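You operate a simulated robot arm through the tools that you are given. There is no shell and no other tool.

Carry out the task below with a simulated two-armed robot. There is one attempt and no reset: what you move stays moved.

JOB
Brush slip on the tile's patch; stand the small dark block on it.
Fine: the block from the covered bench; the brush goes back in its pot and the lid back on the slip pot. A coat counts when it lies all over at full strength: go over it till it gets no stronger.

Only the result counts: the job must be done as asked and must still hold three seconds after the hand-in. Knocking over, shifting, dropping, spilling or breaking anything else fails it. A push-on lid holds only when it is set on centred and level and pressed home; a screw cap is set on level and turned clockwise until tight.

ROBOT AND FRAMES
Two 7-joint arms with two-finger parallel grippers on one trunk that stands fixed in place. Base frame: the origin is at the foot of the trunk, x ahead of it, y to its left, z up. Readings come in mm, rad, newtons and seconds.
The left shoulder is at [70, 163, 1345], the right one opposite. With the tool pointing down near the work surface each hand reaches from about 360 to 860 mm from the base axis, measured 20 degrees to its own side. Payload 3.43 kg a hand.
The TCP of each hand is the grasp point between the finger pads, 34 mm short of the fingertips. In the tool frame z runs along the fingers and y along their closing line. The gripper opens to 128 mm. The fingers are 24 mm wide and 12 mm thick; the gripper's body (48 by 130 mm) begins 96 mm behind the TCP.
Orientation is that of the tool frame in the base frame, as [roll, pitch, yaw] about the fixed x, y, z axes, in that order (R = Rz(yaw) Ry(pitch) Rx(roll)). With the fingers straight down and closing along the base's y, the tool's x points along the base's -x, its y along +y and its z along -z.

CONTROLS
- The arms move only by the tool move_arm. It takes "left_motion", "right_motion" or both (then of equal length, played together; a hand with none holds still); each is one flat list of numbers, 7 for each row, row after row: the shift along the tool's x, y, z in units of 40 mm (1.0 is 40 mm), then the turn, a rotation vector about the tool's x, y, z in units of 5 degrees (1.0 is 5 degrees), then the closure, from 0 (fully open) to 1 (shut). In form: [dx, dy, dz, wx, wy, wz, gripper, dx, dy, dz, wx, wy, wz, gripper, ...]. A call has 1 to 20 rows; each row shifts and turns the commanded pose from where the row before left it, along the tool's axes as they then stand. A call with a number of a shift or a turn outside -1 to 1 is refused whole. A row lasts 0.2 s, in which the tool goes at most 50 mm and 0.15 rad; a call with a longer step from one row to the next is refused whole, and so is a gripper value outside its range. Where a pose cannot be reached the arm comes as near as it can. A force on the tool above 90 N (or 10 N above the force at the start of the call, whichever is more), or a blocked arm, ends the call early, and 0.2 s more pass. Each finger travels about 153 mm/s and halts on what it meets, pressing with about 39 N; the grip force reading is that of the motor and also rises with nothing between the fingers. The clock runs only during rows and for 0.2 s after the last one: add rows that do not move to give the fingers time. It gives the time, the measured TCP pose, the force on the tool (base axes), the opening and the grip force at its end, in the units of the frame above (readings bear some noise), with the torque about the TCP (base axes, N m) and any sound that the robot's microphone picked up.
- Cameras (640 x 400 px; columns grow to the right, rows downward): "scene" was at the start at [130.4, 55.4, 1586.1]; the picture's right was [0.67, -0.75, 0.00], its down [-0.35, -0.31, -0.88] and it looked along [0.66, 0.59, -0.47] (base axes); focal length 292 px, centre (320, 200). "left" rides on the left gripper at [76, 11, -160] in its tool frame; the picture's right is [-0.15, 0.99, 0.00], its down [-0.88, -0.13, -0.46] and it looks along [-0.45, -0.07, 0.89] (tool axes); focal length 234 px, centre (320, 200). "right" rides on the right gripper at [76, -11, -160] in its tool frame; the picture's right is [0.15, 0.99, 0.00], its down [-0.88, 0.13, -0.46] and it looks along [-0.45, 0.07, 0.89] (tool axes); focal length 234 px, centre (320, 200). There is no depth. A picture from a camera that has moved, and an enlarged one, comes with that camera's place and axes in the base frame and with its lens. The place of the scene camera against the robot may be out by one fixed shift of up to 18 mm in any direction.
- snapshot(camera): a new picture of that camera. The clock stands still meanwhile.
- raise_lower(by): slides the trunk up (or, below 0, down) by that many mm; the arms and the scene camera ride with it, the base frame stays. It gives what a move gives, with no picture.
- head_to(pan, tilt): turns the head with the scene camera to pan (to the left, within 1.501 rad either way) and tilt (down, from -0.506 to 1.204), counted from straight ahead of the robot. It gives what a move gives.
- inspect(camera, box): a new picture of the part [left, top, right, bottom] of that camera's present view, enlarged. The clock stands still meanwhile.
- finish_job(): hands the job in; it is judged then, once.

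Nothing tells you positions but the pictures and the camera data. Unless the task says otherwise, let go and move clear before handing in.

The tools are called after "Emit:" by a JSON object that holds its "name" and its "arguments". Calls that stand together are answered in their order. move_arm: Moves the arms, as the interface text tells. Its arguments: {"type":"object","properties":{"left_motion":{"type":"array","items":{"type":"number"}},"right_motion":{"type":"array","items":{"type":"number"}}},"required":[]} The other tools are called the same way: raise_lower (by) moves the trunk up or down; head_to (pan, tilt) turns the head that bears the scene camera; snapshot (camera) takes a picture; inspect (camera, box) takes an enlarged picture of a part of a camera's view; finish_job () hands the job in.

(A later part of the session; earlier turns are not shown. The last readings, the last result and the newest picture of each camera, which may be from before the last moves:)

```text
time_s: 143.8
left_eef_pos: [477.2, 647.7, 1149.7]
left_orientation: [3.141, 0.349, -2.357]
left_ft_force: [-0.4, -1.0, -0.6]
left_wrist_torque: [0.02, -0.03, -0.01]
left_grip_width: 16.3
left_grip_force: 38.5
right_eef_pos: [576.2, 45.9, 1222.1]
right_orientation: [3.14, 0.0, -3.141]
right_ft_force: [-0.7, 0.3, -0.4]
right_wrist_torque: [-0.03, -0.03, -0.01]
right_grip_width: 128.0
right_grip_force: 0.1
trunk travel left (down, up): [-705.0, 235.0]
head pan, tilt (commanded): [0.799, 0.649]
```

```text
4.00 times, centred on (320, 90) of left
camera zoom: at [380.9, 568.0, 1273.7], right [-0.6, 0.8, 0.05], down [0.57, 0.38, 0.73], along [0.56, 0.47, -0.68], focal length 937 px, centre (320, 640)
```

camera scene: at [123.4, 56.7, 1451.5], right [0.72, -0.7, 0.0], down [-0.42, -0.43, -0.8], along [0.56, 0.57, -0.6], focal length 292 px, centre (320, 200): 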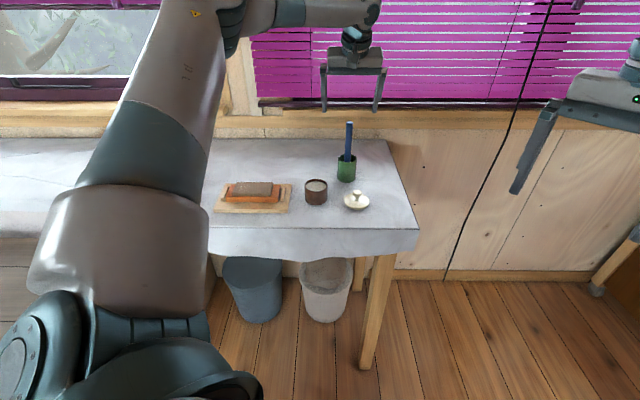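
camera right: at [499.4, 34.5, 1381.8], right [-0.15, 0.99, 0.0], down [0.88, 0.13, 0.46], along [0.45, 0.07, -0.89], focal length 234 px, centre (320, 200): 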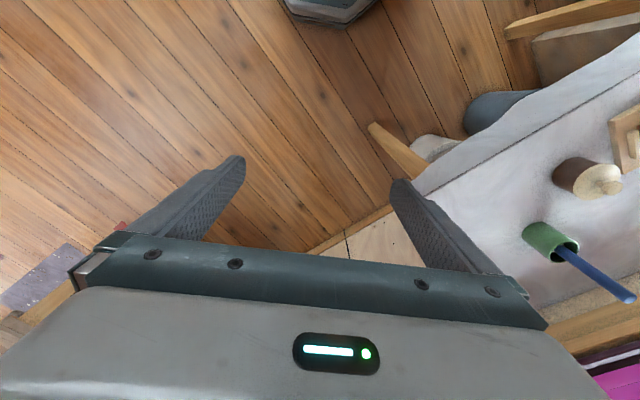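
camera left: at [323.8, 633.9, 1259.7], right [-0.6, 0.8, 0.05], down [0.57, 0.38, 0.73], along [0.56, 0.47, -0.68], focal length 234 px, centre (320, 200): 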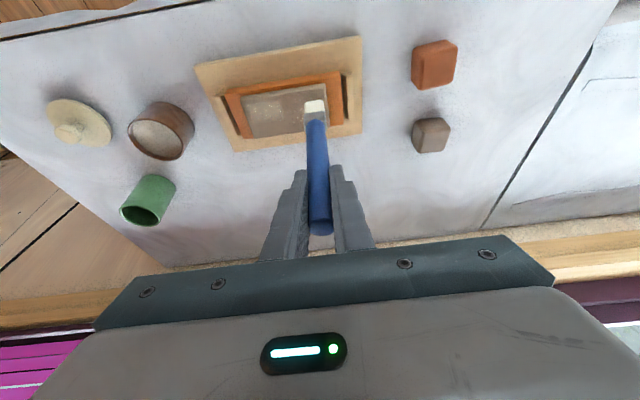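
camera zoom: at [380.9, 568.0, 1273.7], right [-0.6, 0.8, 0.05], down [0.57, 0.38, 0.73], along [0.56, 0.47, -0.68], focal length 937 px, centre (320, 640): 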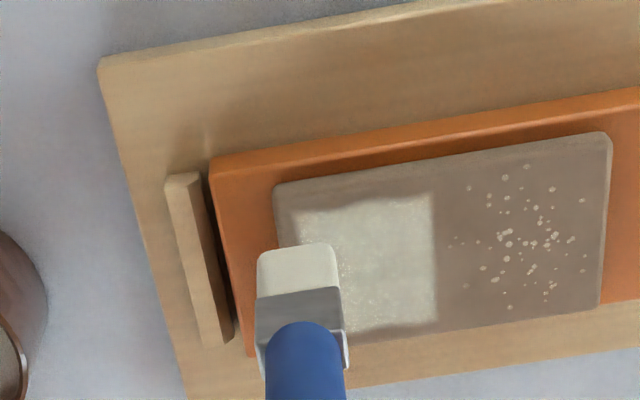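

The laden brush is over the patch's near right corner. I lower and run the raster from the near edge outward.

Emit:
{"name": "move_arm", "arguments": {"left_motion": [0.0564, 0.1, 0.1551, 0, 0, 0, 1, 0.0564, 0, 0.1551, 0, 0, 0, 1, 0.0564, 0, 0.1551, 0, 0, 0, 1, 0.0564, 0, 0.1551, 0, 0, 0, 1, 0.0564, 0, 0.1551, 0, 0, 0, 1, 0, 0.2, 0, 0, 0, 0, 1, 0, 0.2, 0, 0, 0, 0, 1, 0, 0.2, 0, 0, 0, 0, 1, 0, 0.2, 0, 0, 0, 0, 1, 0, 0.2, 0, 0, 0, 0, 1, 0, 0.1, 0, 0, 0, 0, 1, -0.2, 0, 0.0729, 0, 0, 0, 1, 0, -0.2, 0, 0, 0, 0, 1, 0, -0.2, 0, 0, 0, 0, 1, 0, -0.2, 0, 0, 0, 0, 1, 0, -0.2, 0, 0, 0, 0, 1, 0, -0.2, 0, 0, 0, 0, 1, 0, -0.1, 0, 0, 0, 0, 1, -0.2, 0, 0.0729, 0, 0, 0, 1]}}

Emit:
{"name": "move_arm", "arguments": {"left_motion": [0, 0.2, 0, 0, 0, 0, 1, 0, 0.2, 0, 0, 0, 0, 1, 0, 0.2, 0, 0, 0, 0, 1, 0, 0.2, 0, 0, 0, 0, 1, 0, 0.2, 0, 0, 0, 0, 1, 0, 0.1, 0, 0, 0, 0, 1, -0.2, 0, 0.0729, 0, 0, 0, 1, 0, -0.2, 0, 0, 0, 0, 1, 0, -0.2, 0, 0, 0, 0, 1, 0, -0.2, 0, 0, 0, 0, 1, 0, -0.2, 0, 0, 0, 0, 1, 0, -0.2, 0, 0, 0, 0, 1, 0, -0.1, 0, 0, 0, 0, 1, -0.2, 0, 0.0729, 0, 0, 0, 1, 0, 0.2, 0, 0, 0, 0, 1, 0, 0.2, 0, 0, 0, 0, 1, 0, 0.2, 0, 0, 0, 0, 1, 0, 0.2, 0, 0, 0, 0, 1, 0, 0.2, 0, 0, 0, 0, 1, 0, 0.1, 0, 0, 0, 0, 1]}}

Emit:
{"name": "move_arm", "arguments": {"left_motion": [-0.2, 0, 0.0729, 0, 0, 0, 1, 0, -0.2, 0, 0, 0, 0, 1, 0, -0.2, 0, 0, 0, 0, 1, 0, -0.2, 0, 0, 0, 0, 1, 0, -0.2, 0, 0, 0, 0, 1, 0, -0.2, 0, 0, 0, 0, 1, 0, -0.1, 0, 0, 0, 0, 1]}}

Emit:
{"name": "move_arm", "arguments": {"left_motion": [-0.0684, 0, -0.188, 0, 0, 0, 1, -0.0684, 0, -0.188, 0, 0, 0, 1, 0, -0.4, 0, 0, 0, 0, 1, 0, -0.4, 0, 0, 0, 0, 1, 0, -0.4, 0, 0, 0, 0, 1, 0, 0, 0, 0, 0, 0, 1]}}

Emit:
{"name": "inspect", "arguments": {"camera": "left", "box": [345, 45, 400, 95]}}

Emit:
{"name": "inspect", "arguments": {"camera": "scene", "box": [248, 178, 278, 198]}}

```text
time_s: 147.8
left_eef_pos: [485.4, 659.9, 1119.3]
left_orientation: [3.141, 0.349, -2.356]
left_ft_force: [-5.6, -3.6, 15.7]
left_wrist_torque: [-0.52, 0.89, 0.02]
left_grip_width: 16.6
left_grip_force: 39.6
right_eef_pos: [573.7, 42.2, 1222.6]
right_orientation: [3.141, 0.002, -3.14]
right_ft_force: [-0.7, 0.4, 0.2]
right_wrist_torque: [-0.04, 0.04, -0.03]
right_grip_width: 127.9
right_grip_force: 0.1
trunk travel left (down, up): [-705.0, 235.0]
head pan, tilt (commanded): [0.799, 0.649]
```

```text
time_s: 152.0
left_eef_pos: [466.7, 704.8, 1118.4]
left_orientation: [3.139, 0.352, -2.356]
left_ft_force: [2.3, -3.5, 14.1]
left_wrist_torque: [-0.49, -0.31, -0.02]
left_grip_width: 16.4
left_grip_force: 38.6
right_eef_pos: [574.8, 43.6, 1222.1]
right_orientation: [3.14, 0.002, 3.14]
right_ft_force: [0.4, -0.2, 1.0]
right_wrist_torque: [0.0, 0.01, -0.01]
right_grip_width: 127.9
right_grip_force: 0.0
trunk travel left (down, up): [-705.0, 235.0]
head pan, tilt (commanded): [0.799, 0.649]
```

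```text
time_s: 153.6
left_eef_pos: [504.0, 680.5, 1118.6]
left_orientation: [-3.14, 0.35, -2.355]
left_ft_force: [-3.8, 4.1, 13.6]
left_wrist_torque: [0.48, 0.46, 0.0]
left_grip_width: 16.4
left_grip_force: 39.0
right_eef_pos: [574.5, 44.0, 1222.1]
right_orientation: [3.141, 0.001, -3.14]
right_ft_force: [0.5, -0.7, -0.5]
right_wrist_torque: [0.0, 0.0, 0.0]
right_grip_width: 128.1
right_grip_force: 0.0
trunk travel left (down, up): [-705.0, 235.0]
head pan, tilt (commanded): [0.799, 0.649]
```

```text
time_s: 155.0
left_eef_pos: [538.4, 646.7, 1132.1]
left_orientation: [3.141, 0.349, -2.353]
left_ft_force: [-0.4, 0.4, -0.3]
left_wrist_torque: [0.0, 0.03, 0.0]
left_grip_width: 16.2
left_grip_force: 38.6
right_eef_pos: [576.3, 47.1, 1220.7]
right_orientation: [-3.141, 0.0, -3.142]
right_ft_force: [0.6, 0.4, -0.2]
right_wrist_torque: [-0.02, -0.02, 0.0]
right_grip_width: 128.0
right_grip_force: 0.0
trunk travel left (down, up): [-705.0, 235.0]
head pan, tilt (commanded): [0.799, 0.649]
```

```text
8.00 times, centred on (372, 70) of left
camera zoom: at [442.8, 567.0, 1256.9], right [-0.6, 0.8, 0.05], down [0.57, 0.38, 0.73], along [0.56, 0.47, -0.68], focal length 1873 px, centre (-100, 1240)
```

zoom: 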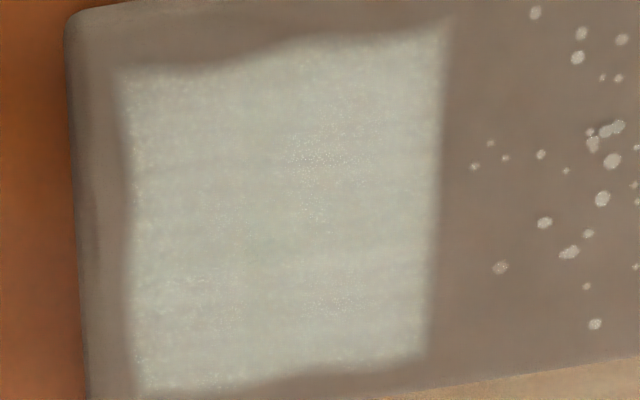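

```text
16.00 times, centred on (263, 188) of scene
camera zoom: at [122.8, 57.3, 1451.5], right [0.72, -0.7, 0.0], down [-0.42, -0.43, -0.8], along [0.56, 0.57, -0.6], focal length 4680 px, centre (1232, 392)
```

zoom: 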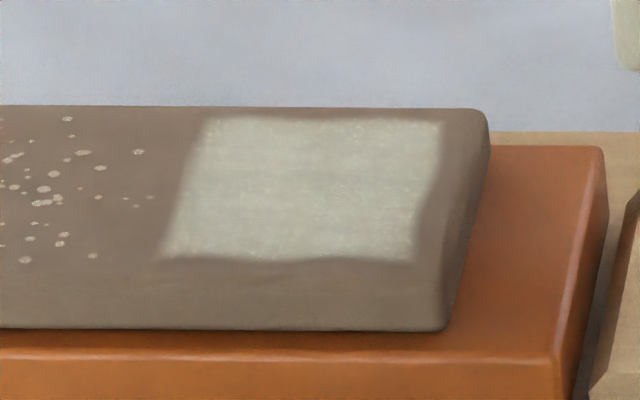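

Unchanged: same extent, same strength, so the coat is at full strength. Now the brush goes back: I raise it and carry it over to the green pot.

Emit:
{"name": "move_arm", "arguments": {"left_motion": [-0.0611, 0, -0.1678, 0, 0, 0, 1, -0.0611, 0, -0.1678, 0, 0, 0, 1, -0.0611, 0, -0.1678, 0, 0, 0, 1, -0.0611, 0, -0.1678, 0, 0, 0, 1, -0.0611, 0, -0.1678, 0, 0, 0, 1, -0.0611, 0, -0.1678, 0, 0, 0, 1, -0.0611, 0, -0.1678, 0, 0, 0, 1, -0.091, -0.1802, 0.0331, 0, 0, 0, 1, -0.091, -0.1802, 0.0331, 0, 0, 0, 1, -0.091, -0.1802, 0.0331, 0, 0, 0, 1, -0.091, -0.1802, 0.0331, 0, 0, 0, 1, -0.091, -0.1802, 0.0331, 0, 0, 0, 1, -0.091, -0.1802, 0.0331, 0, 0, 0, 1, -0.091, -0.1802, 0.0331, 0, 0, 0, 1, -0.091, -0.1802, 0.0331, 0, 0, 0, 1, -0.091, -0.1802, 0.0331, 0, 0, 0, 1, -0.091, -0.1802, 0.0331, 0, 0, 0, 1, -0.091, -0.1802, 0.0331, 0, 0, 0, 1, -0.091, -0.1802, 0.0331, 0, 0, 0, 1, -0.091, -0.1802, 0.0331, 0, 0, 0, 1]}}

Emit:
{"name": "move_arm", "arguments": {"left_motion": [-0.091, -0.1802, 0.0331, 0, 0, 0, 1, -0.091, -0.1802, 0.0331, 0, 0, 0, 1, -0.091, -0.1802, 0.0331, 0, 0, 0, 1, -0.091, -0.1802, 0.0331, 0, 0, 0, 1, -0.091, -0.1802, 0.0331, 0, 0, 0, 1, -0.091, -0.1802, 0.0331, 0, 0, 0, 1, -0.091, -0.1802, 0.0331, 0, 0, 0, 1, -0.091, -0.1802, 0.0331, 0, 0, 0, 1, -0.091, -0.1802, 0.0331, 0, 0, 0, 1, -0.091, -0.1802, 0.0331, 0, 0, 0, 1, -0.091, -0.1802, 0.0331, 0, 0, 0, 1, -0.091, -0.1802, 0.0331, 0, 0, 0, 1, -0.091, -0.1802, 0.0331, 0, 0, 0, 1, 0, 0, 0, 0, 0, 0, 1]}}

Emit:
{"name": "inspect", "arguments": {"camera": "left", "box": [270, 40, 370, 140]}}

Emit:
{"name": "inspect", "arguments": {"camera": "scene", "box": [310, 70, 390, 200]}}

Emit:
{"name": "inspect", "arguments": {"camera": "right", "box": [540, 180, 640, 300]}}

```text
time_s: 159.2
left_eef_pos: [640.2, 614.9, 1182.6]
left_orientation: [3.141, 0.35, -2.357]
left_ft_force: [0.4, 0.3, -0.4]
left_wrist_torque: [0.0, 0.0, 0.04]
left_grip_width: 16.3
left_grip_force: 38.8
right_eef_pos: [576.2, 45.2, 1222.0]
right_orientation: [3.14, -0.001, -3.141]
right_ft_force: [0.5, 0.2, 0.1]
right_wrist_torque: [-0.02, 0.01, 0.02]
right_grip_width: 127.9
right_grip_force: 0.1
trunk travel left (down, up): [-705.0, 235.0]
head pan, tilt (commanded): [0.799, 0.649]
```

```text
time_s: 162.2
left_eef_pos: [741.6, 585.7, 1182.9]
left_orientation: [3.141, 0.35, -2.354]
left_ft_force: [-0.5, 0.3, -0.2]
left_wrist_torque: [-0.01, -0.01, 0.0]
left_grip_width: 16.3
left_grip_force: 39.4
right_eef_pos: [574.3, 45.9, 1221.0]
right_orientation: [3.14, -0.001, -3.141]
right_ft_force: [0.1, -0.2, 0.4]
right_wrist_torque: [0.02, 0.02, 0.0]
right_grip_width: 127.7
right_grip_force: 0.0
trunk travel left (down, up): [-705.0, 235.0]
head pan, tilt (commanded): [0.799, 0.649]
```

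```text
4.00 times, centred on (320, 90) of left
camera zoom: at [645.0, 504.8, 1307.0], right [-0.6, 0.8, 0.05], down [0.57, 0.38, 0.73], along [0.56, 0.47, -0.68], focal length 937 px, centre (320, 640)
```

zoom: 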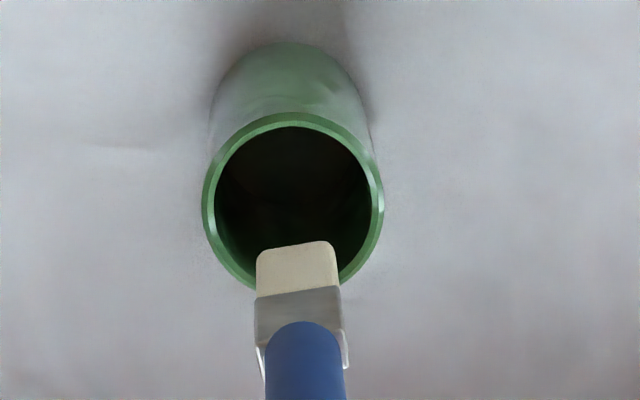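

```text
3.08 times, centred on (350, 135) of scene
camera zoom: at [122.6, 57.2, 1451.5], right [0.72, -0.7, 0.0], down [-0.42, -0.43, -0.8], along [0.56, 0.57, -0.6], focal length 900 px, centre (228, 400)
```

zoom: 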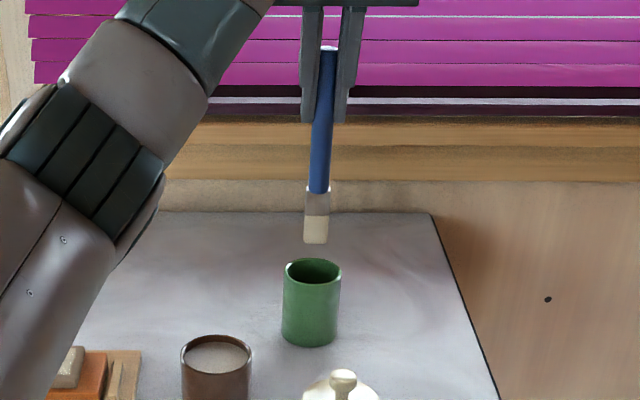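

```text
3.33 times, centred on (590, 240) of right
camera zoom: at [499.6, 34.9, 1381.6], right [-0.15, 0.99, 0.0], down [0.88, 0.13, 0.46], along [0.45, 0.07, -0.89], focal length 781 px, centre (-580, 67)
```

zoom: 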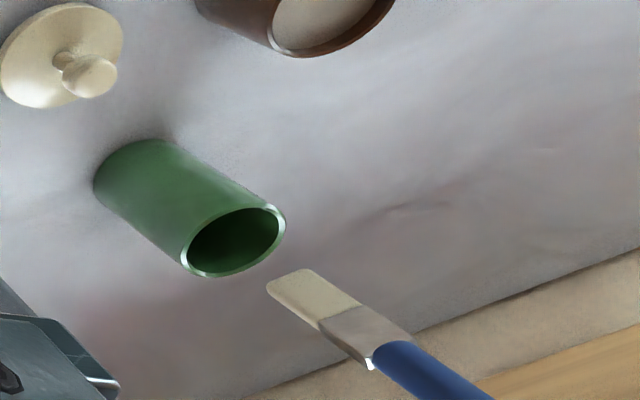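

The tip is centred over the green pot (738.9, 584 against 739.4, 584). I lower it slowly in.

Emit:
{"name": "move_arm", "arguments": {"left_motion": [0.0428, 0, 0.1175, 0, 0, 0, 1, 0.0428, 0, 0.1175, 0, 0, 0, 1, 0.0428, 0, 0.1175, 0, 0, 0, 1, 0.0428, 0, 0.1175, 0, 0, 0, 1, 0.0428, 0, 0.1175, 0, 0, 0, 1, 0.0428, 0, 0.1175, 0, 0, 0, 1, 0.0428, 0, 0.1175, 0, 0, 0, 1, 0.0428, 0, 0.1175, 0, 0, 0, 1]}}

Emit:
{"name": "inspect", "arguments": {"camera": "left", "box": [270, 40, 370, 140]}}

Emit:
{"name": "inspect", "arguments": {"camera": "scene", "box": [310, 70, 390, 200]}}

```text
time_s: 164.0
left_eef_pos: [740.3, 584.2, 1142.7]
left_orientation: [-3.141, 0.347, -2.354]
left_ft_force: [0.5, -0.5, -0.2]
left_wrist_torque: [0.02, 0.01, 0.02]
left_grip_width: 16.1
left_grip_force: 39.1
right_eef_pos: [575.6, 45.9, 1221.5]
right_orientation: [-3.141, 0.002, -3.141]
right_ft_force: [0.4, 0.4, 0.1]
right_wrist_torque: [-0.01, -0.02, 0.01]
right_grip_width: 128.1
right_grip_force: 0.0
trunk travel left (down, up): [-705.0, 235.0]
head pan, tilt (commanded): [0.799, 0.649]
```

```text
4.00 times, centred on (320, 90) of left
camera zoom: at [644.9, 504.9, 1266.8], right [-0.6, 0.8, 0.05], down [0.57, 0.38, 0.73], along [0.56, 0.47, -0.68], focal length 937 px, centre (320, 640)
```

zoom: 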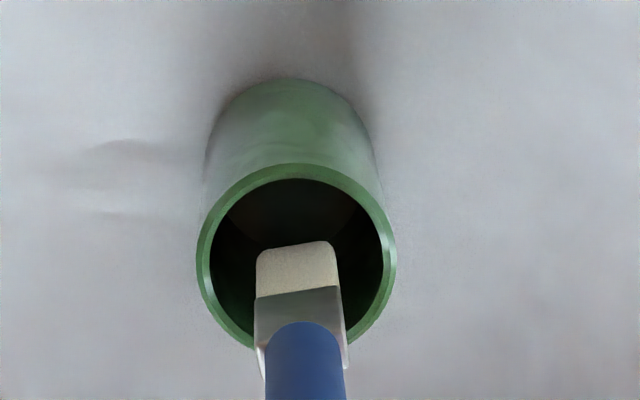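

```text
3.08 times, centred on (350, 135) of scene
camera zoom: at [123.0, 57.0, 1451.5], right [0.72, -0.7, 0.0], down [-0.42, -0.43, -0.8], along [0.56, 0.57, -0.6], focal length 900 px, centre (228, 400)
```

zoom: 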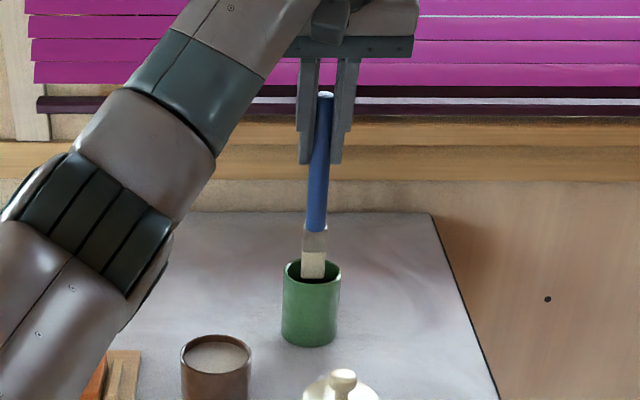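

The bristles are inside the pot. The elbow hangs lower than before, so I check the whole scene before continuing.

Emit:
{"name": "snapshot", "arguments": {"camera": "scene"}}

Emit:
{"name": "snapshot", "arguments": {"camera": "right"}}

```text
taken
camera scene: at [123.0, 57.0, 1451.5], right [0.72, -0.7, 0.0], down [-0.42, -0.43, -0.8], along [0.56, 0.57, -0.6], focal length 292 px, centre (320, 200)
```

scene: 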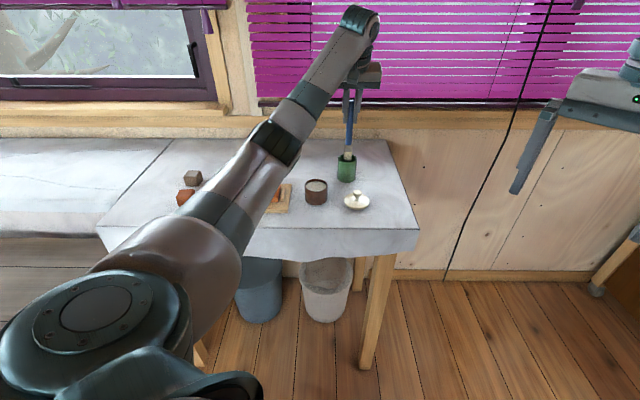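

```text
taken
camera right: at [500.0, 34.7, 1381.5], right [-0.15, 0.99, 0.0], down [0.88, 0.13, 0.46], along [0.45, 0.07, -0.89], focal length 234 px, centre (320, 200)
```

right: 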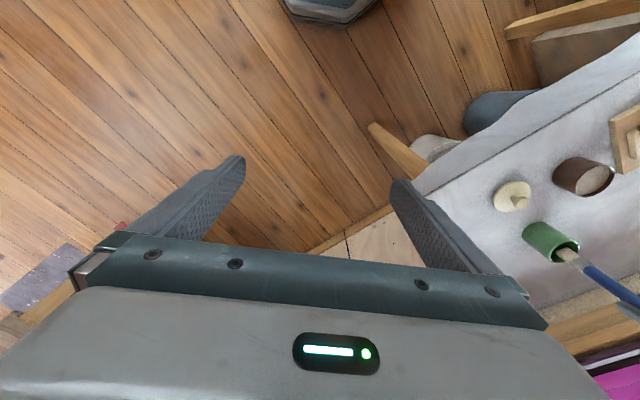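

The arm is just stretched out at about shoulder height, well clear of the bench. I continue lowering the brush.

Emit:
{"name": "move_arm", "arguments": {"left_motion": [0.0428, 0, 0.1175, 0, 0, 0, 1, 0.0428, 0, 0.1175, 0, 0, 0, 1, 0.0428, 0, 0.1175, 0, 0, 0, 1, 0.0428, 0, 0.1175, 0, 0, 0, 1, 0.0428, 0, 0.1175, 0, 0, 0, 1, 0.0428, 0, 0.1175, 0, 0, 0, 1, 0.0428, 0, 0.1175, 0, 0, 0, 1, 0.0428, 0, 0.1175, 0, 0, 0, 1, 0.0428, 0, 0.1175, 0, 0, 0, 1, 0.0428, 0, 0.1175, 0, 0, 0, 1]}}

Emit:
{"name": "inspect", "arguments": {"camera": "scene", "box": [310, 70, 390, 200]}}

Emit:
{"name": "inspect", "arguments": {"camera": "left", "box": [270, 60, 370, 160]}}

```text
time_s: 166.2
left_eef_pos: [741.6, 584.0, 1092.7]
left_orientation: [3.141, 0.347, -2.354]
left_ft_force: [0.3, -0.4, 0.0]
left_wrist_torque: [-0.01, 0.04, -0.03]
left_grip_width: 16.0
left_grip_force: 39.2
right_eef_pos: [576.1, 45.7, 1221.5]
right_orientation: [3.14, 0.0, -3.14]
right_ft_force: [-0.2, 0.2, -0.1]
right_wrist_torque: [0.01, 0.02, 0.0]
right_grip_width: 128.2
right_grip_force: 0.1
trunk travel left (down, up): [-705.0, 235.0]
head pan, tilt (commanded): [0.799, 0.649]
```

```text
3.08 times, centred on (350, 135) of scene
camera zoom: at [123.0, 57.0, 1451.5], right [0.72, -0.7, 0.0], down [-0.42, -0.43, -0.8], along [0.56, 0.57, -0.6], focal length 900 px, centre (228, 400)
```

zoom: 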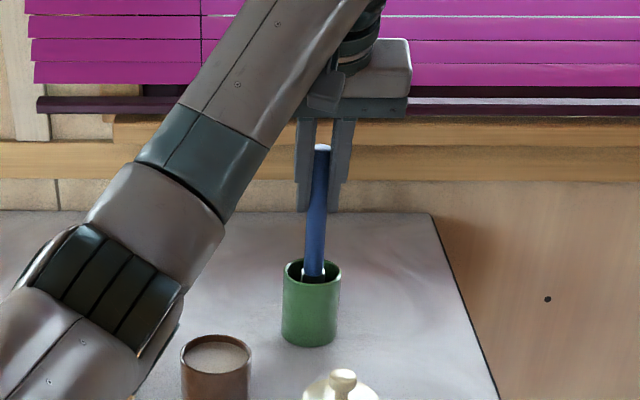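

```text
4.00 times, centred on (320, 110) of left
camera zoom: at [645.1, 504.6, 1217.2], right [-0.6, 0.8, 0.05], down [0.57, 0.38, 0.73], along [0.56, 0.47, -0.68], focal length 937 px, centre (320, 560)
```

zoom: 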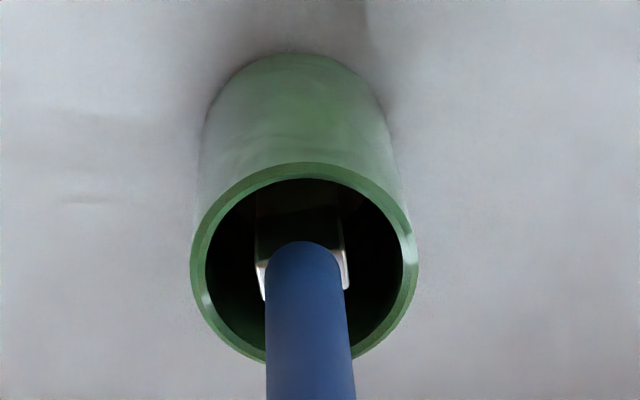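

The brush is nearly seated. I step down the last few millimetres, watching for the floor.

Emit:
{"name": "move_arm", "arguments": {"left_motion": [0.0171, 0, 0.047, 0, 0, 0, 1, 0.0171, 0, 0.047, 0, 0, 0, 1, 0.0171, 0, 0.047, 0, 0, 0, 1, 0.0171, 0, 0.047, 0, 0, 0, 1, 0, 0, 0, 0, 0, 0, 1]}}

Emit:
{"name": "move_arm", "arguments": {"left_motion": [0.0128, 0, 0.0352, 0, 0, 0, 1, 0.0128, 0, 0.0352, 0, 0, 0, 1, 0, 0, 0, 0, 0, 0, 1]}}

```text
time_s: 167.4
left_eef_pos: [741.1, 584.5, 1085.6]
left_orientation: [3.141, 0.35, -2.358]
left_ft_force: [0.1, 0.7, -1.1]
left_wrist_torque: [-0.01, -0.01, 0.01]
left_grip_width: 16.3
left_grip_force: 38.8
right_eef_pos: [575.5, 44.9, 1222.6]
right_orientation: [3.139, -0.001, -3.142]
right_ft_force: [-0.4, 0.1, 0.7]
right_wrist_torque: [0.01, 0.03, 0.0]
right_grip_width: 127.9
right_grip_force: 0.0
trunk travel left (down, up): [-705.0, 235.0]
head pan, tilt (commanded): [0.799, 0.649]
```

```text
time_s: 168.2
left_eef_pos: [740.3, 585.6, 1082.4]
left_orientation: [3.141, 0.348, -2.355]
left_ft_force: [-0.2, 0.4, 0.3]
left_wrist_torque: [0.0, 0.02, -0.04]
left_grip_width: 16.6
left_grip_force: 38.3
right_eef_pos: [576.4, 45.3, 1221.0]
right_orientation: [-3.141, -0.001, -3.141]
right_ft_force: [0.0, 0.7, 0.3]
right_wrist_torque: [0.01, 0.0, -0.01]
right_grip_width: 128.3
right_grip_force: 0.0
trunk travel left (down, up): [-705.0, 235.0]
head pan, tilt (commanded): [0.799, 0.649]
```

Emit:
{"name": "move_arm", "arguments": {"left_motion": [0.0128, 0, 0.0352, 0, 0, 0, 1, 0, 0, 0, 0, 0, 0, 1]}}

Emit:
{"name": "move_arm", "arguments": {"left_motion": [0.0128, 0, 0.0352, 0, 0, 0, 1, 0, 0, 0, 0, 0, 0, 1]}}

Emit:
{"name": "inspect", "arguments": {"camera": "scene", "box": [310, 70, 390, 200]}}

```text
time_s: 168.8
left_eef_pos: [741.2, 585.3, 1079.2]
left_orientation: [3.14, 0.348, -2.356]
left_ft_force: [-0.8, 0.9, -0.2]
left_wrist_torque: [0.03, 0.03, 0.0]
left_grip_width: 16.4
left_grip_force: 39.4
right_eef_pos: [575.3, 46.7, 1221.2]
right_orientation: [-3.141, 0.001, -3.141]
right_ft_force: [-0.3, -0.1, -0.3]
right_wrist_torque: [0.02, -0.01, -0.01]
right_grip_width: 128.2
right_grip_force: 0.1
trunk travel left (down, up): [-705.0, 235.0]
head pan, tilt (commanded): [0.799, 0.649]
```

```text
time_s: 169.4
left_eef_pos: [740.9, 584.8, 1079.7]
left_orientation: [3.141, 0.35, -2.356]
left_ft_force: [0.4, 1.0, 3.0]
left_wrist_torque: [0.08, -0.05, 0.0]
left_grip_width: 16.1
left_grip_force: 38.5
right_eef_pos: [575.4, 45.6, 1222.3]
right_orientation: [-3.141, 0.0, 3.141]
right_ft_force: [0.1, 0.3, -0.8]
right_wrist_torque: [-0.01, 0.0, 0.03]
right_grip_width: 127.8
right_grip_force: 0.0
trunk travel left (down, up): [-705.0, 235.0]
head pan, tilt (commanded): [0.799, 0.649]
```

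```text
3.08 times, centred on (350, 135) of scene
camera zoom: at [122.4, 56.6, 1451.6], right [0.72, -0.7, 0.0], down [-0.42, -0.43, -0.8], along [0.56, 0.57, -0.6], focal length 900 px, centre (228, 400)
```

zoom: 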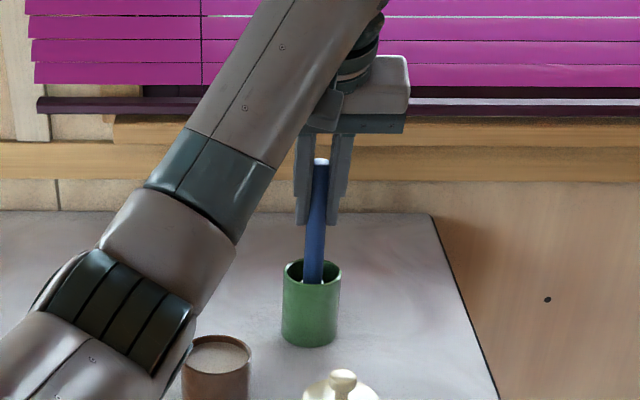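

The brush rests on the pot floor. I open the fingers and rise straight up clear of it.

Emit:
{"name": "move_arm", "arguments": {"left_motion": [0, 0, 0, 0, 0, 0, 0.85, 0, 0, 0, 0, 0, 0, 0.7, 0, 0, 0, 0, 0, 0, 0.5, 0, 0, 0, 0, 0, 0, 0.3, 0, 0, 0, 0, 0, 0, 0.3]}}

Emit:
{"name": "inspect", "arguments": {"camera": "left", "box": [220, 60, 420, 260]}}

Emit:
{"name": "inspect", "arguments": {"camera": "scene", "box": [310, 70, 390, 200]}}

```text
time_s: 170.6
left_eef_pos: [740.9, 585.2, 1078.9]
left_orientation: [-3.141, 0.35, -2.356]
left_ft_force: [-0.3, 0.5, -0.4]
left_wrist_torque: [0.0, -0.02, -0.03]
left_grip_width: 89.7
left_grip_force: 0.1
right_eef_pos: [575.8, 45.2, 1222.1]
right_orientation: [3.14, -0.003, -3.141]
right_ft_force: [0.4, -0.3, -1.2]
right_wrist_torque: [-0.03, 0.0, 0.0]
right_grip_width: 127.8
right_grip_force: 0.1
trunk travel left (down, up): [-705.0, 235.0]
head pan, tilt (commanded): [0.799, 0.649]
```

```text
2.00 times, centred on (320, 160) of left
camera zoom: at [645.0, 504.5, 1203.1], right [-0.6, 0.8, 0.05], down [0.57, 0.38, 0.73], along [0.56, 0.47, -0.68], focal length 468 px, centre (320, 280)
```

zoom: 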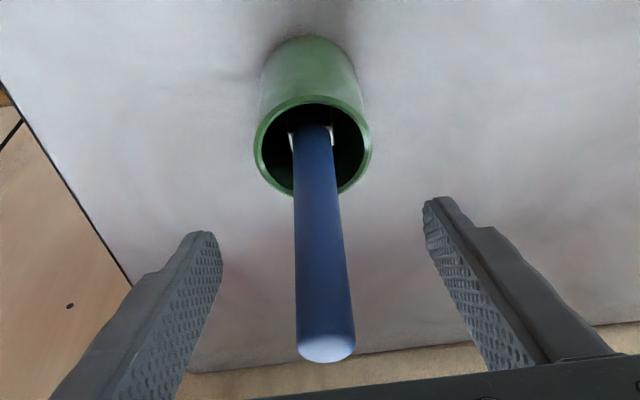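

```text
3.08 times, centred on (350, 135) of scene
camera zoom: at [122.8, 56.8, 1451.5], right [0.72, -0.7, 0.0], down [-0.42, -0.43, -0.8], along [0.56, 0.57, -0.6], focal length 900 px, centre (228, 400)
```

zoom: 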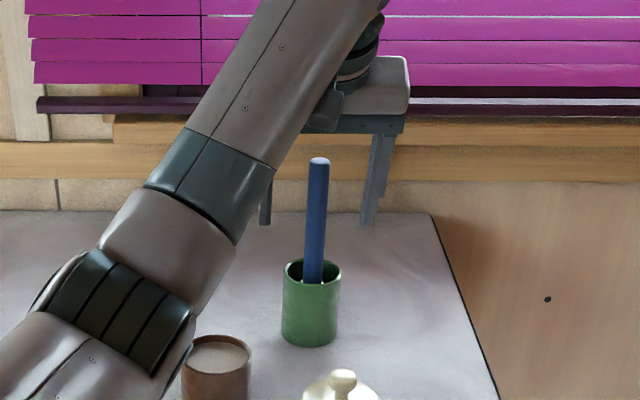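

The brush stands in its pot again. I rise clear, go back over to the lid and set the hand vertical.

Emit:
{"name": "move_arm", "arguments": {"left_motion": [-0.214, 0, -0.587, 0, 0, 0, 0.3, -0.214, 0, -0.587, 0, 0, 0, 0.3, -0.214, 0, -0.587, 0, 0, 0, 0.3, -0.214, 0, -0.587, 0, 0, 0, 0.3, 0.803, -0.127, -0.292, 0, 0, 0, 0.3, 0.803, -0.127, -0.292, 0, 0, 0, 0.3, 0.803, -0.127, -0.292, 0, 0, 0, 0.4, 0.803, -0.127, -0.292, 0, 0, 0, 0.5, 0, 0, 0, 0, 1, 0, 0.5, 0, 0, 0, 0, 1, 0, 0.5, 0, 0, 0, 0, 1, 0, 0.5, 0, 0, 0, 0, 1, 0, 0.5, 0, 0, 0, 0, 0, 0, 0.5]}}

Emit:
{"name": "snapshot", "arguments": {"camera": "scene"}}

Emit:
{"name": "snapshot", "arguments": {"camera": "left"}}

```text
time_s: 173.4
left_eef_pos: [658.9, 473.8, 1179.9]
left_orientation: [3.141, 0.0, -2.356]
left_ft_force: [-0.4, 0.8, -0.4]
left_wrist_torque: [0.02, 0.0, -0.01]
left_grip_width: 64.5
left_grip_force: 0.1
right_eef_pos: [575.4, 45.5, 1221.7]
right_orientation: [-3.142, 0.0, -3.141]
right_ft_force: [-0.3, -0.1, 0.5]
right_wrist_torque: [0.02, -0.01, 0.02]
right_grip_width: 127.9
right_grip_force: 0.0
trunk travel left (down, up): [-705.0, 235.0]
head pan, tilt (commanded): [0.799, 0.649]
```

```text
taken
camera scene: at [122.5, 56.9, 1451.6], right [0.72, -0.7, 0.0], down [-0.42, -0.43, -0.8], along [0.56, 0.57, -0.6], focal length 292 px, centre (320, 200)
```

scene: 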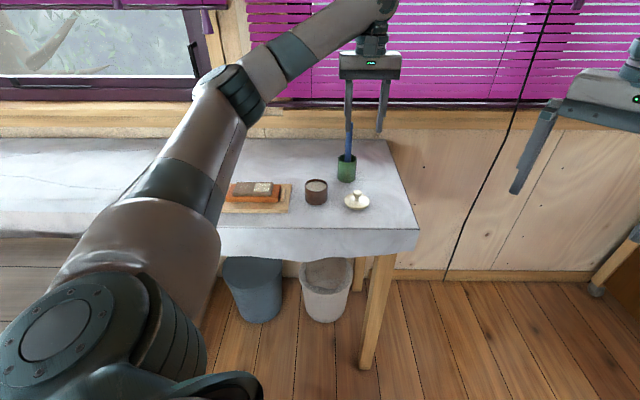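

```text
taken
camera left: at [598.0, 429.2, 1339.5], right [-0.6, 0.8, 0.0], down [0.71, 0.53, 0.46], along [0.37, 0.27, -0.89], focal length 234 px, centre (320, 200)
```

left: 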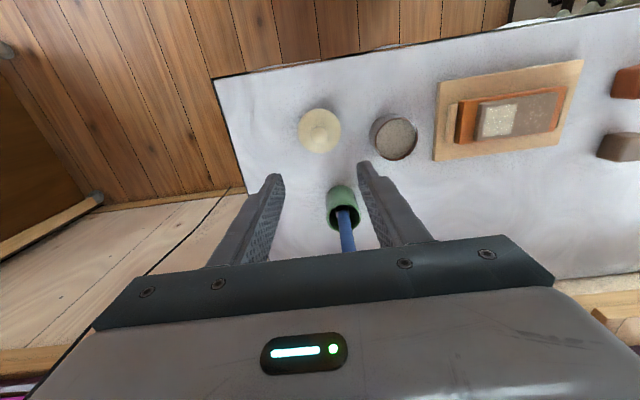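

The lid lies right under the hand and the elbow is well out of the way. I descend to just above the knob and check.

Emit:
{"name": "move_arm", "arguments": {"left_motion": [0, 0, 1, 0, 0, 0, 0.5, 0, 0, 1, 0, 0, 0, 0.5, 0, 0, 1, 0, 0, 0, 0.5, 0, 0, 0.6, 0, 0, 0, 0.5, 0, 0, 0, 0, 0, 0, 0.5]}}

Emit:
{"name": "inspect", "arguments": {"camera": "left", "box": [240, 80, 400, 260]}}

Emit:
{"name": "inspect", "arguments": {"camera": "scene", "box": [320, 130, 400, 220]}}

```text
time_s: 174.6
left_eef_pos: [659.3, 473.7, 1035.8]
left_orientation: [-3.141, 0.0, -2.356]
left_ft_force: [-0.5, 0.6, 0.4]
left_wrist_torque: [0.0, 0.01, 0.0]
left_grip_width: 64.1
left_grip_force: 0.0
right_eef_pos: [574.3, 45.3, 1221.3]
right_orientation: [3.14, 0.001, -3.141]
right_ft_force: [0.8, -0.9, 0.1]
right_wrist_torque: [0.04, -0.07, 0.0]
right_grip_width: 128.1
right_grip_force: 0.1
trunk travel left (down, up): [-705.0, 235.0]
head pan, tilt (commanded): [0.799, 0.649]
```

```text
2.22 times, centred on (320, 170) of left
camera zoom: at [599.3, 428.6, 1195.7], right [-0.6, 0.8, 0.0], down [0.71, 0.53, 0.46], along [0.37, 0.27, -0.89], focal length 520 px, centre (320, 267)
```

zoom: 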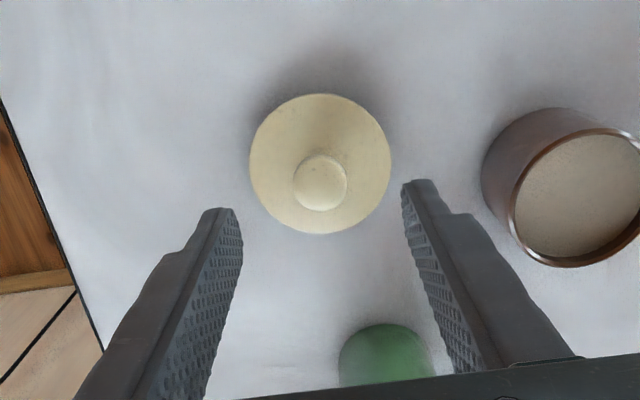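

```text
4.44 times, centred on (360, 175) of scene
camera zoom: at [122.4, 56.5, 1451.6], right [0.72, -0.7, 0.0], down [-0.42, -0.43, -0.8], along [0.56, 0.57, -0.6], focal length 1300 px, centre (142, 311)
```

zoom: 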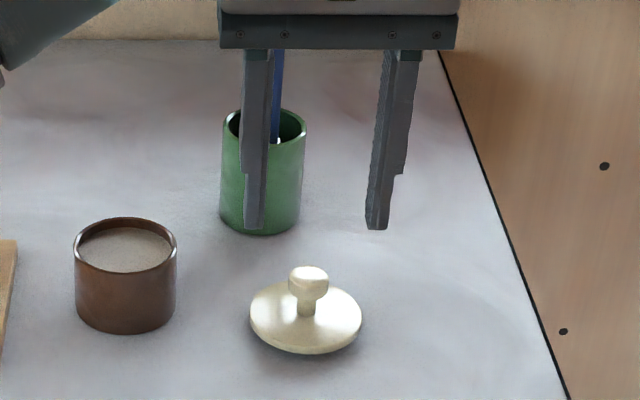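

The lid is level and centred. I go down around the knob and close.

Emit:
{"name": "move_arm", "arguments": {"left_motion": [0, 0, 0.8, 0, 0, 0, 0.5, 0, 0, 0.5, 0, 0, 0, 0.5, 0, 0, 0.3, 0, 0, 0, 0.6, 0, 0, 0, 0, 0, 0, 0.6]}}

Emit:
{"name": "inspect", "arguments": {"camera": "scene", "box": [320, 130, 400, 220]}}

```text
time_s: 175.6
left_eef_pos: [661.5, 473.8, 971.2]
left_orientation: [-3.14, -0.001, -2.355]
left_ft_force: [-0.7, 0.3, -0.2]
left_wrist_torque: [-0.01, 0.0, 0.0]
left_grip_width: 51.1
left_grip_force: 0.0
right_eef_pos: [575.9, 45.3, 1222.1]
right_orientation: [-3.141, 0.0, -3.139]
right_ft_force: [0.0, -0.2, 0.6]
right_wrist_torque: [0.02, 0.05, -0.01]
right_grip_width: 127.8
right_grip_force: 0.1
trunk travel left (down, up): [-705.0, 235.0]
head pan, tilt (commanded): [0.799, 0.649]
```

```text
4.44 times, centred on (360, 175) of scene
camera zoom: at [122.9, 56.9, 1451.5], right [0.72, -0.7, 0.0], down [-0.42, -0.43, -0.8], along [0.56, 0.57, -0.6], focal length 1300 px, centre (142, 311)
```

zoom: 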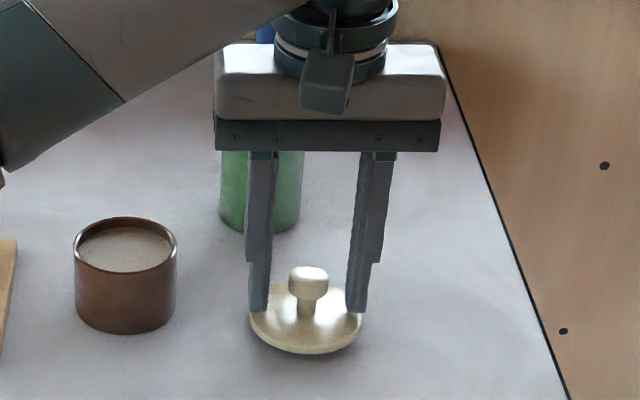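

Emit:
{"name": "move_arm", "arguments": {"left_motion": [0, 0, 0, 0, 0, 0, 0.75, 0, 0, 0, 0, 0, 0, 0.85, 0, 0, 0, 0, 0, 0, 1, 0, 0, 0, 0, 0, 0, 1]}}

Emit:
{"name": "move_arm", "arguments": {"left_motion": [0, 0, -0.05, 0, 0, 0, 1, 0, 0, -0.08, 0, 0, 0, 1, 0, 0, -0.1, 0, 0, 0, 1, 0, 0, -0.12, 0, 0, 0, 1, 0, 0, -0.12, 0, 0, 0, 1, 0, 0, -0.12, 0, 0, 0, 1]}}

Emit:
{"name": "inspect", "arguments": {"camera": "scene", "box": [320, 130, 400, 220]}}

Emit:
{"name": "inspect", "arguments": {"camera": "left", "box": [240, 100, 400, 260]}}

```text
time_s: 176.6
left_eef_pos: [660.5, 474.2, 972.1]
left_orientation: [-3.141, -0.001, -2.357]
left_ft_force: [-0.8, 0.1, 0.8]
left_wrist_torque: [0.02, 0.01, -0.03]
left_grip_width: 22.6
left_grip_force: 38.4
right_eef_pos: [576.2, 46.7, 1221.3]
right_orientation: [-3.141, 0.0, -3.141]
right_ft_force: [-0.1, 0.5, -0.1]
right_wrist_torque: [0.0, 0.04, -0.03]
right_grip_width: 128.0
right_grip_force: 0.0
trunk travel left (down, up): [-705.0, 235.0]
head pan, tilt (commanded): [0.799, 0.649]
```

```text
time_s: 178.0
left_eef_pos: [659.0, 473.7, 995.4]
left_orientation: [3.14, 0.001, -2.356]
left_ft_force: [-0.6, -0.2, 0.1]
left_wrist_torque: [0.0, 0.04, -0.03]
left_grip_width: 22.6
left_grip_force: 39.5
right_eef_pos: [575.8, 45.4, 1221.4]
right_orientation: [3.141, 0.001, 3.141]
right_ft_force: [0.0, 0.4, -0.9]
right_wrist_torque: [-0.03, 0.0, -0.03]
right_grip_width: 128.0
right_grip_force: 0.0
trunk travel left (down, up): [-705.0, 235.0]
head pan, tilt (commanded): [0.799, 0.649]
```

```text
4.44 times, centred on (360, 175) of scene
camera zoom: at [122.9, 56.8, 1451.5], right [0.72, -0.7, 0.0], down [-0.42, -0.43, -0.8], along [0.56, 0.57, -0.6], focal length 1300 px, centre (142, 311)
```

zoom: 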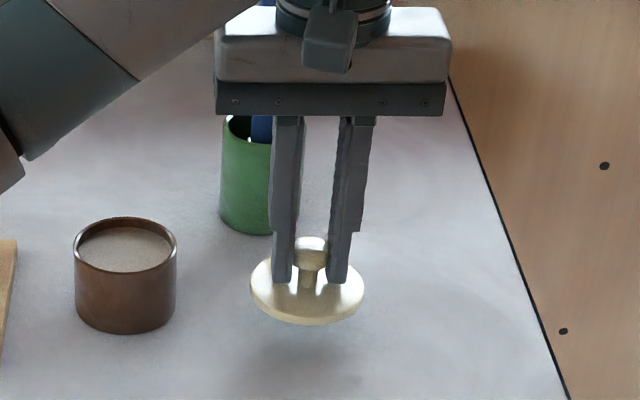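

```text
2.50 times, centred on (320, 180) of left
camera zoom: at [598.4, 428.9, 1154.8], right [-0.6, 0.8, 0.0], down [0.71, 0.53, 0.46], along [0.37, 0.27, -0.89], focal length 585 px, centre (320, 250)
```

zoom: 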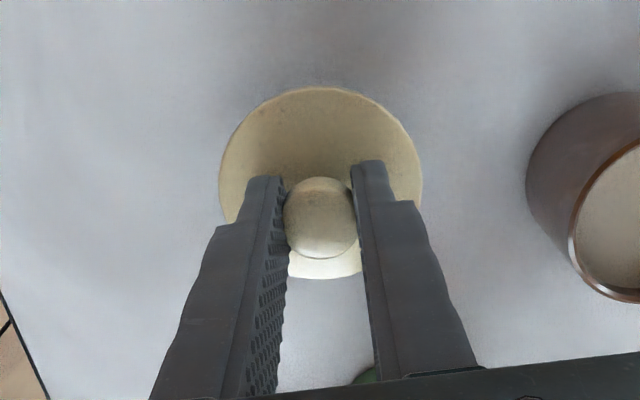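

The lid is held level without slipping. I raise it above the pot rim height and carry it slowly back over the slip pot.

Emit:
{"name": "move_arm", "arguments": {"left_motion": [0, 0, -0.12, 0, 0, 0, 1, 0, 0, -0.12, 0, 0, 0, 1, 0, 0, -0.12, 0, 0, 0, 1, 0, 0, -0.12, 0, 0, 0, 1, 0, 0, -0.12, 0, 0, 0, 1, 0, 0, -0.12, 0, 0, 0, 1, 0, 0, -0.12, 0, 0, 0, 1, 0, 0, -0.12, 0, 0, 0, 1, 0, 0, -0.1, 0, 0, 0, 1, 0, 0, -0.05, 0, 0, 0, 1]}}

Emit:
{"name": "move_arm", "arguments": {"left_motion": [-0.014, 0.07, 0, 0, 0, 0, 1, -0.028, 0.1479, 0, 0, 0, 0, 1, -0.028, 0.1479, 0, 0, 0, 0, 1, -0.028, 0.1479, 0, 0, 0, 0, 1, -0.028, 0.1479, 0, 0, 0, 0, 1, -0.028, 0.1479, 0, 0, 0, 0, 1, -0.028, 0.1479, 0, 0, 0, 0, 1, -0.028, 0.1479, 0, 0, 0, 0, 1, -0.028, 0.1479, 0, 0, 0, 0, 1, -0.028, 0.1479, 0, 0, 0, 0, 1, -0.028, 0.1479, 0, 0, 0, 0, 1, -0.028, 0.1479, 0, 0, 0, 0, 1, -0.028, 0.1479, 0, 0, 0, 0, 1, -0.028, 0.1479, 0, 0, 0, 0, 1, -0.028, 0.1479, 0, 0, 0, 0, 1, -0.028, 0.1479, 0, 0, 0, 0, 1, -0.028, 0.1479, 0, 0, 0, 0, 1, -0.028, 0.1479, 0, 0, 0, 0, 1, -0.028, 0.1479, 0, 0, 0, 0, 1, -0.028, 0.1479, 0, 0, 0, 0, 1]}}

Emit:
{"name": "inspect", "arguments": {"camera": "left", "box": [240, 100, 400, 260]}}

Emit:
{"name": "inspect", "arguments": {"camera": "scene", "box": [280, 110, 370, 220]}}

Emit:
{"name": "inspect", "arguments": {"camera": "right", "box": [540, 120, 640, 220]}}

```text
time_s: 180.2
left_eef_pos: [658.8, 474.1, 1038.4]
left_orientation: [3.141, 0.001, -2.355]
left_ft_force: [0.2, 0.1, -0.9]
left_wrist_torque: [0.0, 0.01, 0.03]
left_grip_width: 22.6
left_grip_force: 38.9
right_eef_pos: [575.9, 45.8, 1220.8]
right_orientation: [-3.141, 0.0, 3.141]
right_ft_force: [0.6, -0.5, 0.5]
right_wrist_torque: [0.03, -0.02, -0.01]
right_grip_width: 128.2
right_grip_force: 0.0
trunk travel left (down, up): [-705.0, 235.0]
head pan, tilt (commanded): [0.799, 0.649]
```

```text
time_s: 184.4
left_eef_pos: [592.9, 571.5, 1039.6]
left_orientation: [3.141, 0.002, -2.354]
left_ft_force: [-0.2, 0.5, 0.3]
left_wrist_torque: [0.02, 0.03, 0.0]
left_grip_width: 22.6
left_grip_force: 38.2
right_eef_pos: [576.2, 45.2, 1222.9]
right_orientation: [3.141, 0.0, 3.141]
right_ft_force: [-0.8, -0.7, 0.2]
right_wrist_torque: [0.02, -0.01, 0.02]
right_grip_width: 128.1
right_grip_force: 0.0
trunk travel left (down, up): [-705.0, 235.0]
head pan, tilt (commanded): [0.799, 0.649]
```

```text
2.50 times, centred on (320, 180) of left
camera zoom: at [532.1, 525.8, 1199.0], right [-0.6, 0.8, 0.0], down [0.71, 0.53, 0.46], along [0.37, 0.27, -0.89], focal length 585 px, centre (320, 250)
```

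zoom: 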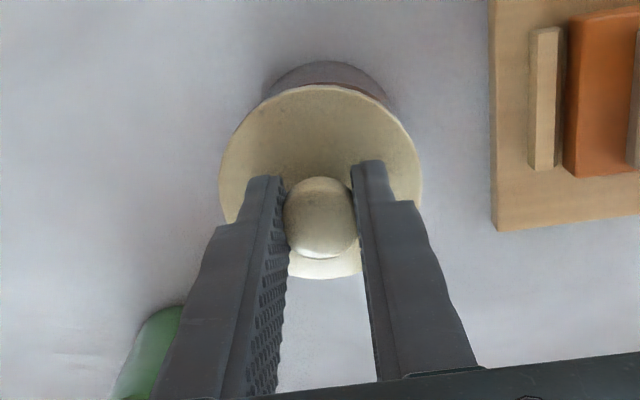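

```text
3.64 times, centred on (325, 165) of scene
camera zoom: at [122.7, 57.1, 1451.5], right [0.72, -0.7, 0.0], down [-0.42, -0.43, -0.8], along [0.56, 0.57, -0.6], focal length 1064 px, centre (302, 327)
```

zoom: 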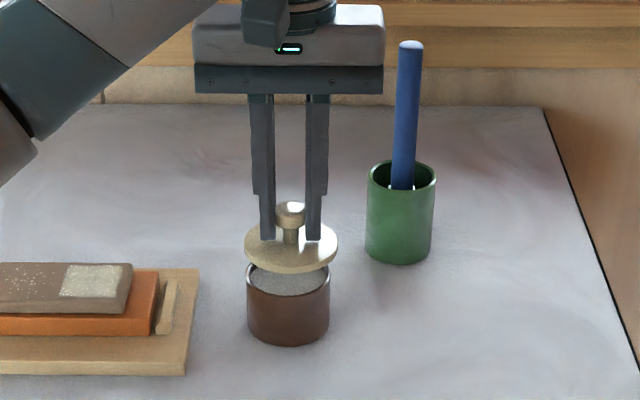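

```text
4.00 times, centred on (590, 170) of right
camera zoom: at [499.6, 34.8, 1381.6], right [-0.15, 0.99, 0.0], down [0.88, 0.13, 0.46], along [0.45, 0.07, -0.89], focal length 937 px, centre (-760, 320)
```

zoom: 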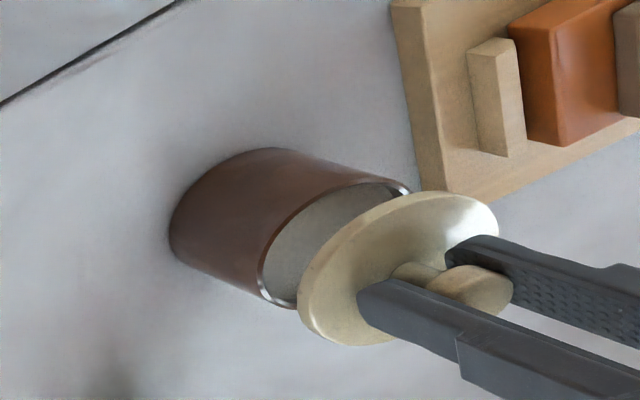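

The lid sits about 2 mm too far right of the pot. I correct that and lower part way.

Emit:
{"name": "move_arm", "arguments": {"left_motion": [0, 0.06, 0, 0, 0, 0, 1, 0, 0, 0.08, 0, 0, 0, 1, 0, 0, 0.1, 0, 0, 0, 1, 0, 0, 0.1, 0, 0, 0, 1, 0, 0, 0.1, 0, 0, 0, 1, 0, 0, 0, 0, 0, 0, 1]}}

Emit:
{"name": "inspect", "arguments": {"camera": "scene", "box": [290, 140, 350, 215]}}

Emit:
{"name": "inspect", "arguments": {"camera": "left", "box": [260, 110, 380, 230]}}

Emit:
{"name": "inspect", "arguments": {"camera": "right", "box": [540, 120, 640, 220]}}

```text
time_s: 185.8
left_eef_pos: [592.2, 572.1, 1023.6]
left_orientation: [3.141, -0.002, -2.355]
left_ft_force: [0.0, 1.6, 0.0]
left_wrist_torque: [0.03, -0.02, -0.01]
left_grip_width: 22.5
left_grip_force: 38.5
right_eef_pos: [576.1, 44.4, 1221.9]
right_orientation: [3.141, -0.002, -3.141]
right_ft_force: [-0.1, 1.0, 1.0]
right_wrist_torque: [0.04, 0.03, 0.01]
right_grip_width: 128.1
right_grip_force: 0.1
trunk travel left (down, up): [-705.0, 235.0]
head pan, tilt (commanded): [0.799, 0.649]
```

```text
5.33 times, centred on (320, 178) of scene
camera zoom: at [122.8, 56.9, 1451.5], right [0.72, -0.7, 0.0], down [-0.42, -0.43, -0.8], along [0.56, 0.57, -0.6], focal length 1560 px, centre (320, 320)
```

zoom: 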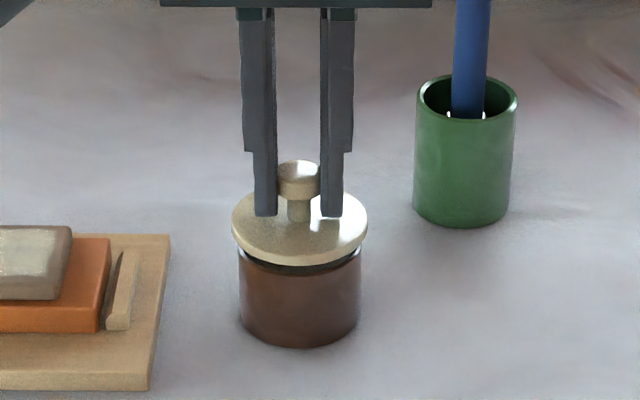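

```text
3.33 times, centred on (320, 170) of left
camera zoom: at [530.3, 527.3, 1183.9], right [-0.6, 0.8, 0.0], down [0.71, 0.53, 0.46], along [0.37, 0.27, -0.89], focal length 781 px, centre (320, 300)
```

zoom: 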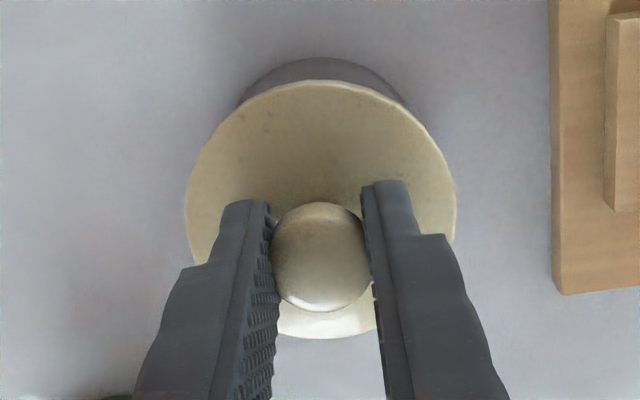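

```text
4.00 times, centred on (590, 170) of right
camera zoom: at [499.7, 34.6, 1381.6], right [-0.15, 0.99, 0.0], down [0.88, 0.13, 0.46], along [0.45, 0.07, -0.89], focal length 937 px, centre (-760, 320)
```

zoom: 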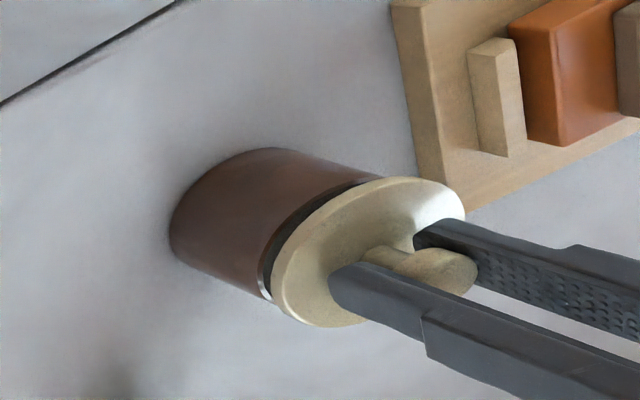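

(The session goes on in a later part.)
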